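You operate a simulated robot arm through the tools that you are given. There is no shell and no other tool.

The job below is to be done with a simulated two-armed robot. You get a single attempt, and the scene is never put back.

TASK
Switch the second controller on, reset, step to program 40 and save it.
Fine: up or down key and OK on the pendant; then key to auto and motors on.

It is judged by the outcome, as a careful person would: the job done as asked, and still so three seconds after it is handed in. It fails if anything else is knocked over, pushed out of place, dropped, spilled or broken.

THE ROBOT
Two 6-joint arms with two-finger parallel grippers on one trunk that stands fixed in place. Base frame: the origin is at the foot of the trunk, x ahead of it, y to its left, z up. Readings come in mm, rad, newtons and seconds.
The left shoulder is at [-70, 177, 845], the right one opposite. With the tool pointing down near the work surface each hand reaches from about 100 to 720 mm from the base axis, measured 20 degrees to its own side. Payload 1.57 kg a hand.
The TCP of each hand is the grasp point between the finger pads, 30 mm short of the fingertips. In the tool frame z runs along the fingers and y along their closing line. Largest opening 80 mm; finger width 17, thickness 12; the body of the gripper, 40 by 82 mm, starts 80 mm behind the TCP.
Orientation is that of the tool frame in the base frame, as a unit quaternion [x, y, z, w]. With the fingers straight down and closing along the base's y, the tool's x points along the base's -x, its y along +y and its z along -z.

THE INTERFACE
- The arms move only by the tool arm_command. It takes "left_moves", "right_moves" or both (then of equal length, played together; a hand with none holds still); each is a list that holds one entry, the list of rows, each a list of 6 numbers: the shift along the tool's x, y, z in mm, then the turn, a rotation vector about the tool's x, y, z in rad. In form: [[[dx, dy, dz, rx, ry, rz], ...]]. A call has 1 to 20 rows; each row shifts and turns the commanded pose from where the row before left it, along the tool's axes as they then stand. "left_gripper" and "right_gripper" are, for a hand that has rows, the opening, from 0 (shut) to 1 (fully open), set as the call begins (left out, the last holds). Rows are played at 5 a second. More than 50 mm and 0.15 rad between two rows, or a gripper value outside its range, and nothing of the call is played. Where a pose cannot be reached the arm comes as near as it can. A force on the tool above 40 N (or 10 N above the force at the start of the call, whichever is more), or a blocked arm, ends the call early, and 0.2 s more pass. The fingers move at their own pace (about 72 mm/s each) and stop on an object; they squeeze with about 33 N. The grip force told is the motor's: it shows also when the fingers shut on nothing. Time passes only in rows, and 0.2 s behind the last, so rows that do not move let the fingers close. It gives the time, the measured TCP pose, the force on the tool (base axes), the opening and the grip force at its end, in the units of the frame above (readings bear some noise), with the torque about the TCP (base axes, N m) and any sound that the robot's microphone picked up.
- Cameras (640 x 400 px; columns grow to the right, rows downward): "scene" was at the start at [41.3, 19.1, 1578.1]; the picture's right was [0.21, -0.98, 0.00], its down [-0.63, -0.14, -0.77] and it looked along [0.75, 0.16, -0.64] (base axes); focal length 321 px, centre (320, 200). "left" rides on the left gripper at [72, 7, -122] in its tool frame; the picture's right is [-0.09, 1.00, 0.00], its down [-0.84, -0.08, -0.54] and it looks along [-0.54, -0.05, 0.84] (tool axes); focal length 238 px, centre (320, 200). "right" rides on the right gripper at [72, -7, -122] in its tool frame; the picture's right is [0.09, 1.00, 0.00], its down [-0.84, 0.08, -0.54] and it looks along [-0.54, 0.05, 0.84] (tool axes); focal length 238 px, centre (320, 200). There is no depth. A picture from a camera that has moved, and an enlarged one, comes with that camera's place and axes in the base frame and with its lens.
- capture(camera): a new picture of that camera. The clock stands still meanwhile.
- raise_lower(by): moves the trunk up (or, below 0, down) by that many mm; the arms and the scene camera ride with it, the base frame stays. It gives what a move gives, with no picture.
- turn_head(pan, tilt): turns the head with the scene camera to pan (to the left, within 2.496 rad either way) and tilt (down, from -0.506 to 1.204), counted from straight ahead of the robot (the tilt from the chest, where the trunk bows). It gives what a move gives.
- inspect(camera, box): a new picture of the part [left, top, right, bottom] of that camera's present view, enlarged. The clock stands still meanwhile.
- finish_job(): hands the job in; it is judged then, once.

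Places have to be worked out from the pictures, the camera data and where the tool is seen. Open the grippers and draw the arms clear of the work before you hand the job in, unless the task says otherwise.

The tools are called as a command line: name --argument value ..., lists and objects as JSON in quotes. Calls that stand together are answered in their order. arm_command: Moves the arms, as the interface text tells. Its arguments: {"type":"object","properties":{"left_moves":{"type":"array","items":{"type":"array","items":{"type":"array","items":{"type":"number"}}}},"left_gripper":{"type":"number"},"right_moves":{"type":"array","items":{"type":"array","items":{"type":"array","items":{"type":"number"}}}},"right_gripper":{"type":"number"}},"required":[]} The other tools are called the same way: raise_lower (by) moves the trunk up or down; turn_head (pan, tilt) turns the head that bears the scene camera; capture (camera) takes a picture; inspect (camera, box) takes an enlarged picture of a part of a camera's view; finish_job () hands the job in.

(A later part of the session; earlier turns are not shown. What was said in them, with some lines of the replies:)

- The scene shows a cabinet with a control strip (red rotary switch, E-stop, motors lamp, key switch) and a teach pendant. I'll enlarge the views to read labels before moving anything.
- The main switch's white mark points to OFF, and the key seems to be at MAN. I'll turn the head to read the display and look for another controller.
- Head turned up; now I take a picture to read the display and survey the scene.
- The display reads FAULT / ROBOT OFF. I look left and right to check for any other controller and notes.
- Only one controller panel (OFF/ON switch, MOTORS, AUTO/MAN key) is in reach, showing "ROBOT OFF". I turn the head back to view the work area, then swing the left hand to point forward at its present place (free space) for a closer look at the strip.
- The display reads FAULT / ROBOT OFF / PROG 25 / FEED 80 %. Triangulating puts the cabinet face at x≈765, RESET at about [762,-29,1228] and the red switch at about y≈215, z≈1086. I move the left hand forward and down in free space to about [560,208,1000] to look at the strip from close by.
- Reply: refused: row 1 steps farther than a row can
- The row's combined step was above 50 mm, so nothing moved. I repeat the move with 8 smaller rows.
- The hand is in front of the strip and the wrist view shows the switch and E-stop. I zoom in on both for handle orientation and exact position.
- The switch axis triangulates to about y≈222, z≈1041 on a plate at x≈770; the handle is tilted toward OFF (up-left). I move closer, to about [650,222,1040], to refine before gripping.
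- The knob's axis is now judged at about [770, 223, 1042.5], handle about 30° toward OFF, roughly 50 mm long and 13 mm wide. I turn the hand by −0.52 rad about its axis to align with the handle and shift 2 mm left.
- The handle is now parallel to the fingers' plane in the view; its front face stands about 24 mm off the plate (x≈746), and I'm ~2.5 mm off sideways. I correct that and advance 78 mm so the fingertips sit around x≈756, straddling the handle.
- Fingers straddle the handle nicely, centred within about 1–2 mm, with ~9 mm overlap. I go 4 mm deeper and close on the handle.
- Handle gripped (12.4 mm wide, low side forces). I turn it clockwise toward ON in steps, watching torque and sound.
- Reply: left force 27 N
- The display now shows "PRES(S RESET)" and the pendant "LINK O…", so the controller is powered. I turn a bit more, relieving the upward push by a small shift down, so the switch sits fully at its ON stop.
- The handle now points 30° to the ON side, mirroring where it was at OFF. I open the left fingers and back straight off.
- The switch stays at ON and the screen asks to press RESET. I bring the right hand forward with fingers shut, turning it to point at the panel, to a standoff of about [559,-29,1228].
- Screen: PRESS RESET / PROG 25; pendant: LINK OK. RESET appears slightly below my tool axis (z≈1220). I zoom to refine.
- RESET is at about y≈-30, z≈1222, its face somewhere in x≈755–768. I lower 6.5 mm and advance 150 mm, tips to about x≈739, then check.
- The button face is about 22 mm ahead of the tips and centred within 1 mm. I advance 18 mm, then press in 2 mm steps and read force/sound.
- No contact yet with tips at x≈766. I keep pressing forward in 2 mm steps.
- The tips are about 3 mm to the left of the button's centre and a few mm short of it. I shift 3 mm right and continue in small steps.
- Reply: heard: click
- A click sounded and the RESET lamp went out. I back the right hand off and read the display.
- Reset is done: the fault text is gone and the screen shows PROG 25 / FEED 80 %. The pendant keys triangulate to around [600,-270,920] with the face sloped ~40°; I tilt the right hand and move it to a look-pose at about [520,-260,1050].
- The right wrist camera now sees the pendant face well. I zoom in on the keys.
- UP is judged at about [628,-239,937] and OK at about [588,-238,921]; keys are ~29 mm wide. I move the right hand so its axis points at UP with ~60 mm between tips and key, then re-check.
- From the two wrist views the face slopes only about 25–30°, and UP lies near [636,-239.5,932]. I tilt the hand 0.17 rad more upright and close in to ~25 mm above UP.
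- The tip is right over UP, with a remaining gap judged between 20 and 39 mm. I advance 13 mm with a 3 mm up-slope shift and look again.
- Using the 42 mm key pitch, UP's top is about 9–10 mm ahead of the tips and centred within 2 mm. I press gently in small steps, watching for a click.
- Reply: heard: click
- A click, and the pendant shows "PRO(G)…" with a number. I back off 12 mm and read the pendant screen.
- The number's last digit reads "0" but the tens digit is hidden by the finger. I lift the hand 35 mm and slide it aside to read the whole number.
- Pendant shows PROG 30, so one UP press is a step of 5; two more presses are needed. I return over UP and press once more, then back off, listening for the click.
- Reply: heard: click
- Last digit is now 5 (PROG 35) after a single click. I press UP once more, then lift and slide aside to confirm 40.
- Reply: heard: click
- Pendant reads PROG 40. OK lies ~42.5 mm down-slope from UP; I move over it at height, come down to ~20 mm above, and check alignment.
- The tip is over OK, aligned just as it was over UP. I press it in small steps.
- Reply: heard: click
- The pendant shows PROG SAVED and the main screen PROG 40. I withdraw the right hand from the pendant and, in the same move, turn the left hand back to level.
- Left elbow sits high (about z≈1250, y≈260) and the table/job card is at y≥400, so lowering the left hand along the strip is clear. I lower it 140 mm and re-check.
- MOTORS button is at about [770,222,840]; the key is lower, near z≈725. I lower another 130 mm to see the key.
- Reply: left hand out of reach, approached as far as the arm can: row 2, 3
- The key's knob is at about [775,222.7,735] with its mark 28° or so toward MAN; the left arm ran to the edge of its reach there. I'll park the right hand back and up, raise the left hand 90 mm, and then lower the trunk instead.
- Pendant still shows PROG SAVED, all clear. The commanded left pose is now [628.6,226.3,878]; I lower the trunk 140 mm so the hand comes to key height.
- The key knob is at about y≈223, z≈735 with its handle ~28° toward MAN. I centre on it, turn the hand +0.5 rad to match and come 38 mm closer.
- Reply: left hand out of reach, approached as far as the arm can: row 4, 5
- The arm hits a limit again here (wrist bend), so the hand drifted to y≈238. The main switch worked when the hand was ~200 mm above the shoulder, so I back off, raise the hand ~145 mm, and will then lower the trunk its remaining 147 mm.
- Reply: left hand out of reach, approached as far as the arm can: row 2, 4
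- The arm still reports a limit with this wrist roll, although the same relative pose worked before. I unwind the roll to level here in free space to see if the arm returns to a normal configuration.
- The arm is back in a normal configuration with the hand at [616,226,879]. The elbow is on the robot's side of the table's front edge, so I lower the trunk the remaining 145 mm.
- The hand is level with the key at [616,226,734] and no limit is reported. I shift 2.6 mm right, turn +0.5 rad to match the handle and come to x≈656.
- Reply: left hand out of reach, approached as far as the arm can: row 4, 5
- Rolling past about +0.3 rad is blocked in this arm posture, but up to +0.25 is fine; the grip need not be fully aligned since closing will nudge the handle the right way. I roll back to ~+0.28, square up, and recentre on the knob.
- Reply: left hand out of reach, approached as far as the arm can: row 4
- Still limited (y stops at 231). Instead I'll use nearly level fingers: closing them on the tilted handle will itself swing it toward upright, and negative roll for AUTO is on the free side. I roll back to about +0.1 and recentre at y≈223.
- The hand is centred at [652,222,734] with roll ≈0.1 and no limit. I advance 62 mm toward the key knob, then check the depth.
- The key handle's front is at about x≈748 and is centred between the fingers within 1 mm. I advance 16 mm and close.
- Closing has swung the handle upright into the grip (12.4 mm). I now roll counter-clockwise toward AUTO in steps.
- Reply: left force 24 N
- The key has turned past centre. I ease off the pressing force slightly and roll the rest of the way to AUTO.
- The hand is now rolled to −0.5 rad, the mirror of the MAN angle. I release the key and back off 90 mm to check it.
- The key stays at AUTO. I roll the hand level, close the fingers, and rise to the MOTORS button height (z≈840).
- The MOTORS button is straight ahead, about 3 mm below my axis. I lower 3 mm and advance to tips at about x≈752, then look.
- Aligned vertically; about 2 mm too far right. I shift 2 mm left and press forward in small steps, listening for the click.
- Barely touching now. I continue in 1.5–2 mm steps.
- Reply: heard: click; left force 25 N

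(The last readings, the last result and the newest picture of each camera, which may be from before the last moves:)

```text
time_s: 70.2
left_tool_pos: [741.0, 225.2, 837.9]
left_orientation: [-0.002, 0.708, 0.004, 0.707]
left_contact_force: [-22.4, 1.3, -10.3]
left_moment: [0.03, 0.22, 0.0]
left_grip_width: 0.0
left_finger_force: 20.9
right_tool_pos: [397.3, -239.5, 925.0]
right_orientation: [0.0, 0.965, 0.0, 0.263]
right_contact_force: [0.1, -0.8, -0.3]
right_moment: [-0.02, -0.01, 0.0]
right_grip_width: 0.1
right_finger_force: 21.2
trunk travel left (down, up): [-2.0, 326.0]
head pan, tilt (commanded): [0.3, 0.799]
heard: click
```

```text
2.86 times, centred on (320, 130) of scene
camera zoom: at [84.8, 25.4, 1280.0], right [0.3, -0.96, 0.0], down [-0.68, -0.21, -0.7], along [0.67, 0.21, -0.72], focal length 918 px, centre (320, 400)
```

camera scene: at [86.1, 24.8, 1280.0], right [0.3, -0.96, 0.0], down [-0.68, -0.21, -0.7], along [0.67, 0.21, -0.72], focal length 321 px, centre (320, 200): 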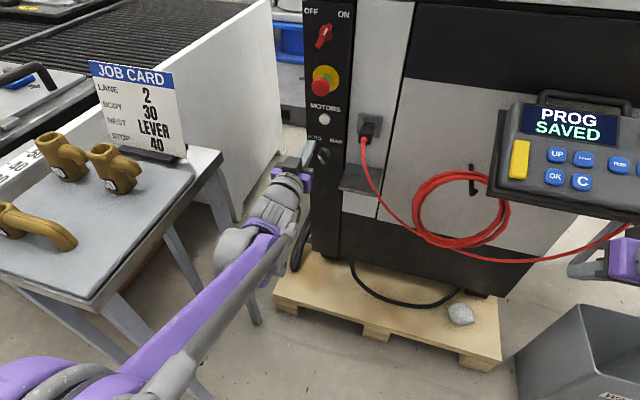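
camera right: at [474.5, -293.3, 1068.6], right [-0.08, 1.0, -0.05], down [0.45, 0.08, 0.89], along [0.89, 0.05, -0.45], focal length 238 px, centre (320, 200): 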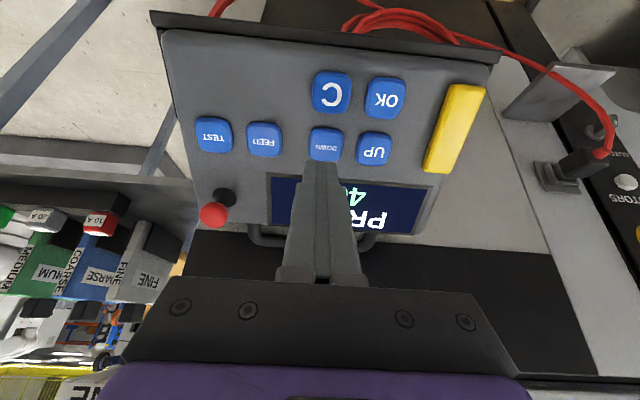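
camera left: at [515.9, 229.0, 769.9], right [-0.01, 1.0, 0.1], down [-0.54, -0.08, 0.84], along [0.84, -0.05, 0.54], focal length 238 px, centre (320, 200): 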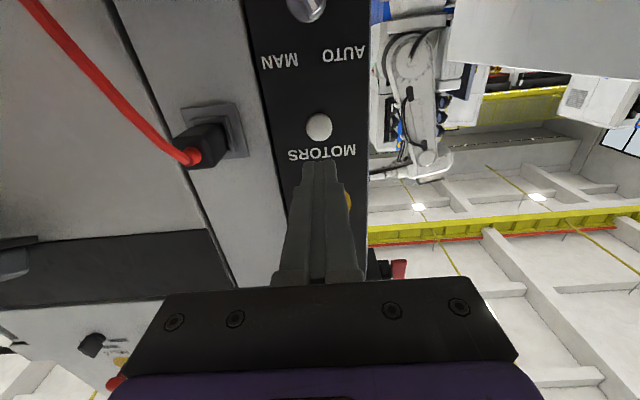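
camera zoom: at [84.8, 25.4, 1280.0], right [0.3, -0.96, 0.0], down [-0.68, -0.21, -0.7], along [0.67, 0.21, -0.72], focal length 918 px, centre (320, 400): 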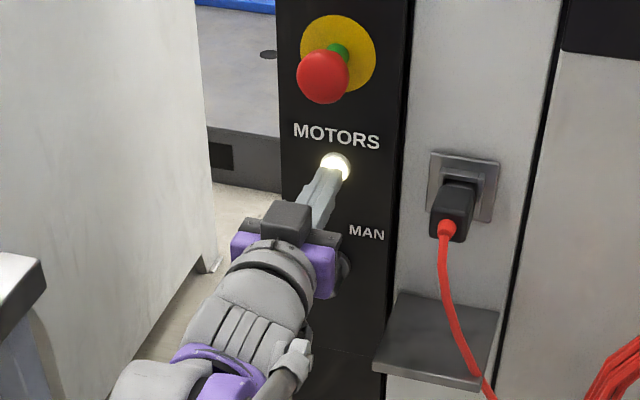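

A click, and the MOTORS lamp lit. I back the left hand straight off and check the panel and display.

arm_command --left_moves '[[[0, 0, -15, 0, 0, 0], [0, 0, -40, 0, 0, 0], [0, 0, -45, 0, 0, 0], [0, 0, 0, 0, 0, 0]]]'

capture --camera "scene"

capture --camera "left"

inspect --camera "left" --box '[240, 0, 400, 150]'

```text
time_s: 71.2
left_tool_pos: [641.5, 224.5, 838.5]
left_orientation: [-0.001, 0.707, 0.004, 0.707]
left_contact_force: [-0.1, 0.1, -0.1]
left_moment: [-0.03, -0.02, 0.01]
left_grip_width: 0.3
left_finger_force: 21.6
right_tool_pos: [397.8, -238.2, 924.7]
right_orientation: [0.0, 0.965, 0.0, 0.262]
right_contact_force: [-0.8, 0.1, -0.6]
right_moment: [0.0, -0.01, -0.01]
right_grip_width: 0.0
right_finger_force: 21.3
trunk travel left (down, up): [-2.0, 326.0]
head pan, tilt (commanded): [0.3, 0.799]
```

```text
taken
camera scene: at [86.0, 24.9, 1280.0], right [0.3, -0.96, 0.0], down [-0.68, -0.21, -0.7], along [0.67, 0.21, -0.72], focal length 321 px, centre (320, 200)
```

scene: 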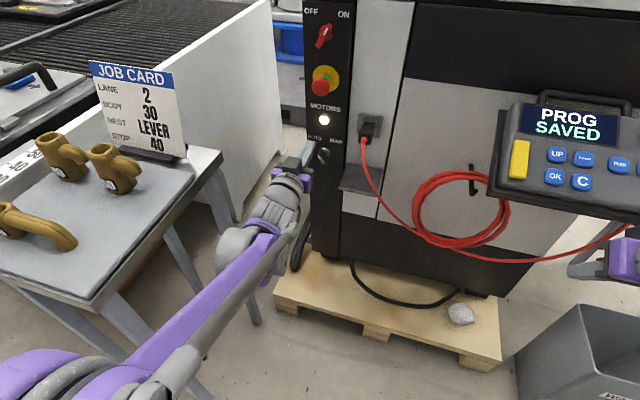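

```text
taken
camera left: at [519.6, 230.5, 765.8], right [-0.01, 1.0, 0.1], down [-0.54, -0.08, 0.84], along [0.84, -0.05, 0.54], focal length 238 px, centre (320, 200)
```

left: 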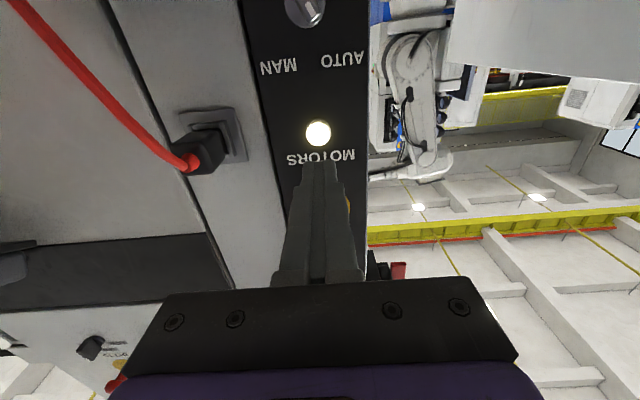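

```text
2.67 times, centred on (320, 75) of left
camera zoom: at [519.6, 230.5, 765.8], right [-0.01, 1.0, 0.1], down [-0.54, -0.08, 0.84], along [0.84, -0.05, 0.54], focal length 636 px, centre (320, 533)
```

zoom: 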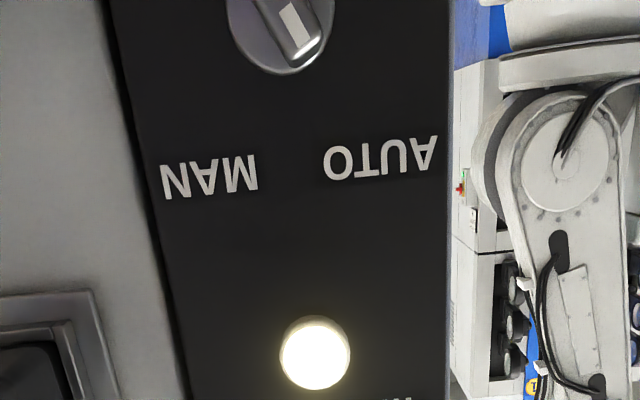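

MOTORS lamp stays lit and the key is at AUTO. I open both grippers, draw the left hand back 30 mm, then raise the trunk back up.

arm_command --left_moves '[[[0, 0, -15, 0, 0, 0], [0, 0, -15, 0, 0, 0], [0, 0, 0, 0, 0, 0]]]' --left_gripper 0.5 --right_moves '[[[0, 0, 0, 0, 0, 0], [0, 0, 0, 0, 0, 0], [0, 0, 0, 0, 0, 0]]]' --right_gripper 1.0

raise_lower --by 285

capture --camera "scene"

```text
time_s: 72.0
left_tool_pos: [610.6, 224.5, 839.4]
left_orientation: [-0.001, 0.707, 0.004, 0.707]
left_contact_force: [0.3, -0.7, 0.3]
left_moment: [0.0, 0.01, 0.01]
left_grip_width: 40.1
left_finger_force: 0.1
right_tool_pos: [398.0, -237.8, 923.9]
right_orientation: [0.0, 0.965, 0.0, 0.263]
right_contact_force: [-0.4, 0.2, -0.4]
right_moment: [0.01, 0.0, 0.0]
right_grip_width: 79.8
right_finger_force: 0.0
trunk travel left (down, up): [-2.0, 326.0]
head pan, tilt (commanded): [0.3, 0.799]
```

```text
time_s: 74.9
left_tool_pos: [611.2, 223.1, 1121.7]
left_orientation: [-0.001, 0.707, 0.003, 0.707]
left_contact_force: [-0.6, -0.1, -0.1]
left_moment: [0.0, -0.01, 0.0]
left_grip_width: 40.1
left_finger_force: 0.0
right_tool_pos: [397.7, -239.3, 1208.4]
right_orientation: [0.0, 0.965, 0.0, 0.262]
right_contact_force: [-0.8, 1.6, -0.5]
right_moment: [0.02, -0.03, -0.03]
right_grip_width: 80.3
right_finger_force: 0.1
trunk travel left (down, up): [-287.0, 41.0]
head pan, tilt (commanded): [0.3, 0.799]
```

```text
taken
camera scene: at [34.8, 24.9, 1569.7], right [0.3, -0.96, 0.0], down [-0.68, -0.21, -0.7], along [0.67, 0.21, -0.72], focal length 321 px, centre (320, 200)
```

scene: 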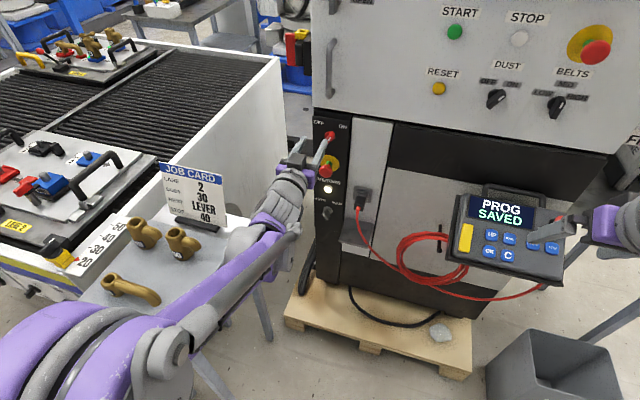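

Trunk is back up, motors lamp lit, pendant PROG SAVED. I draw the left hand back and up to near its start, fully opened.

arm_command --left_moves '[[[0, 0, -33, 0, 0, 0], [-28.3, -2.1, -33, 0, 0, 0], [-28.3, -2.1, -33, 0, 0, 0], [-28.3, -2.1, -33, 0, 0, 0], [-28.3, -2.1, -33, 0, 0, 0], [-28.3, -2.1, -33, 0, 0, 0], [-28.3, -2.1, -33, 0, 0, 0], [0, 0, 0, 0, 0, 0]]]' --left_gripper 1.0

turn_head --pan 0.05 --tilt 0.45

capture --camera "scene"

capture --camera "left"

```text
time_s: 76.7
left_tool_pos: [381.3, 208.6, 1291.2]
left_orientation: [-0.001, 0.708, 0.005, 0.707]
left_contact_force: [0.6, -0.1, 0.3]
left_moment: [-0.01, 0.0, -0.01]
left_grip_width: 79.8
left_finger_force: 0.0
right_tool_pos: [399.3, -238.7, 1209.5]
right_orientation: [0.0, 0.965, 0.0, 0.262]
right_contact_force: [0.1, -0.2, 0.5]
right_moment: [-0.01, 0.0, 0.01]
right_grip_width: 80.1
right_finger_force: 0.1
trunk travel left (down, up): [-287.0, 41.0]
head pan, tilt (commanded): [0.3, 0.799]
```

```text
time_s: 77.6
left_tool_pos: [380.6, 208.6, 1291.1]
left_orientation: [-0.001, 0.707, 0.003, 0.707]
left_contact_force: [0.4, -0.6, -0.9]
left_moment: [0.01, 0.01, -0.01]
left_grip_width: 80.1
left_finger_force: 0.0
right_tool_pos: [398.2, -238.7, 1209.4]
right_orientation: [0.0, 0.965, 0.0, 0.262]
right_contact_force: [0.2, 0.4, -0.2]
right_moment: [-0.02, 0.0, 0.02]
right_grip_width: 80.0
right_finger_force: 0.0
trunk travel left (down, up): [-287.0, 41.0]
head pan, tilt (commanded): [0.051, 0.45]
```

```text
taken
camera scene: at [50.1, 5.7, 1600.1], right [0.05, -1.0, 0.0], down [-0.44, -0.02, -0.9], along [0.9, 0.05, -0.44], focal length 321 px, centre (320, 200)
```

scene: 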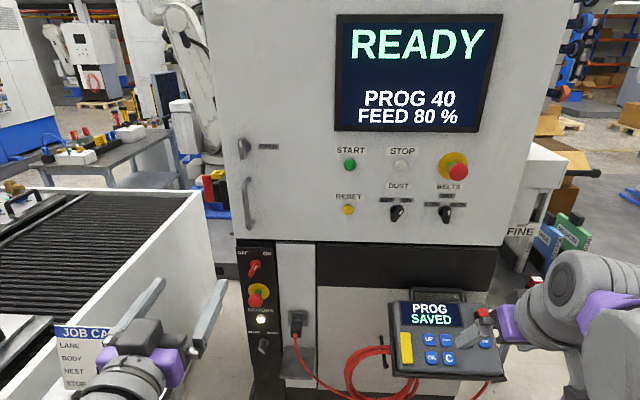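

```text
taken
camera left: at [258.5, 214.1, 1218.9], right [-0.01, 1.0, 0.1], down [-0.54, -0.08, 0.84], along [0.84, -0.05, 0.54], focal length 238 px, centre (320, 200)
```

left: 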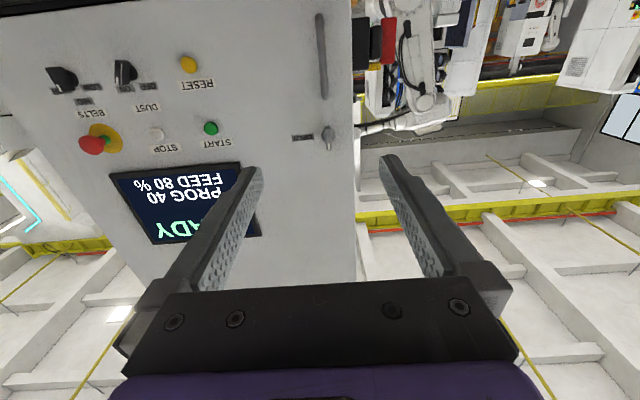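

The screen reads READY / PROG 40 / FEED 80 %, pendant PROG SAVED. One last zoom on strip and table to confirm that everything is in place.

inspect --camera "scene" --box '[230, 230, 330, 370]'

turn_head --pan 0.4 --tilt 0.75

capture --camera "scene"

```text
2.86 times, centred on (280, 300) of scene
camera zoom: at [50.1, 5.7, 1600.1], right [0.05, -1.0, 0.0], down [-0.44, -0.02, -0.9], along [0.9, 0.05, -0.44], focal length 918 px, centre (434, -86)
```

zoom: 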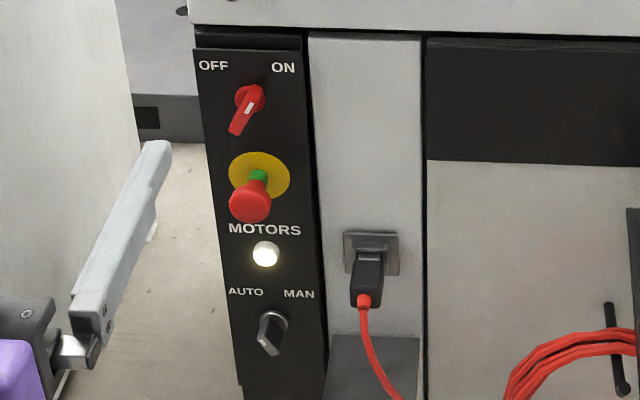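

```text
time_s: 78.4
left_tool_pos: [381.8, 207.2, 1291.7]
left_orientation: [-0.001, 0.707, 0.004, 0.707]
left_contact_force: [-0.1, 0.3, 0.6]
left_moment: [0.02, 0.0, -0.01]
left_grip_width: 79.8
left_finger_force: 0.0
right_tool_pos: [397.4, -238.5, 1209.9]
right_orientation: [-0.001, 0.965, 0.0, 0.262]
right_contact_force: [0.0, 0.7, 0.8]
right_moment: [0.0, -0.01, -0.01]
right_grip_width: 80.0
right_finger_force: 0.1
trunk travel left (down, up): [-287.0, 41.0]
head pan, tilt (commanded): [0.4, 0.75]
```

```text
taken
camera scene: at [34.6, 33.2, 1573.8], right [0.39, -0.92, 0.0], down [-0.63, -0.26, -0.73], along [0.67, 0.28, -0.68], focal length 321 px, centre (320, 200)
```

scene: 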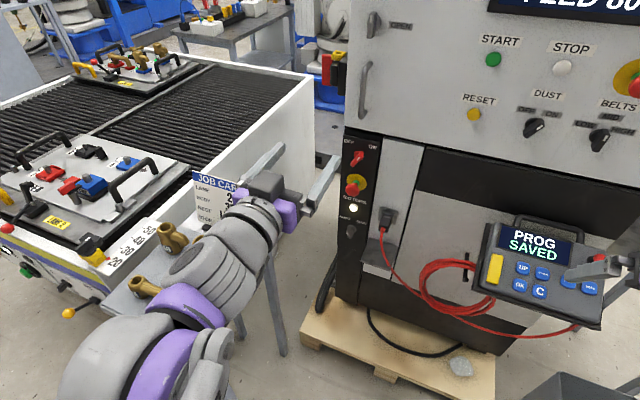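

The switch is at ON, the key at AUTO, the MOTORS lamp is lit, the display shows READY with PROG 40, and the pendant shows PROG SAVED. Job card, fittings and pendant are in place, and both hands are open and clear, so I hand the job in.

finish_job

```text
The job is handed in.
```

The second controller is on and reset, and program 40 is saved. The key is at AUTO and the motors are on.

- **Display:** before hand-in the main screen read READY, PROG 40, FEED 80 %. The pendant read PROG SAVED.
- **Program step:** it started at 25. One UP press moves it by 5, so I pressed UP three times, then OK.
- **Panel:** the main switch is at ON, the RESET lamp is out and the MOTORS lamp is lit.
- **Which controller:** I took the "second controller" to be the robot controller on the cabinet in front, since no other OFF/ON switch was in reach.

I saw nothing knocked or moved: the job card, the fittings and the pendant are where they were. Both grippers are open and clear of the panel, and I did not touch START.
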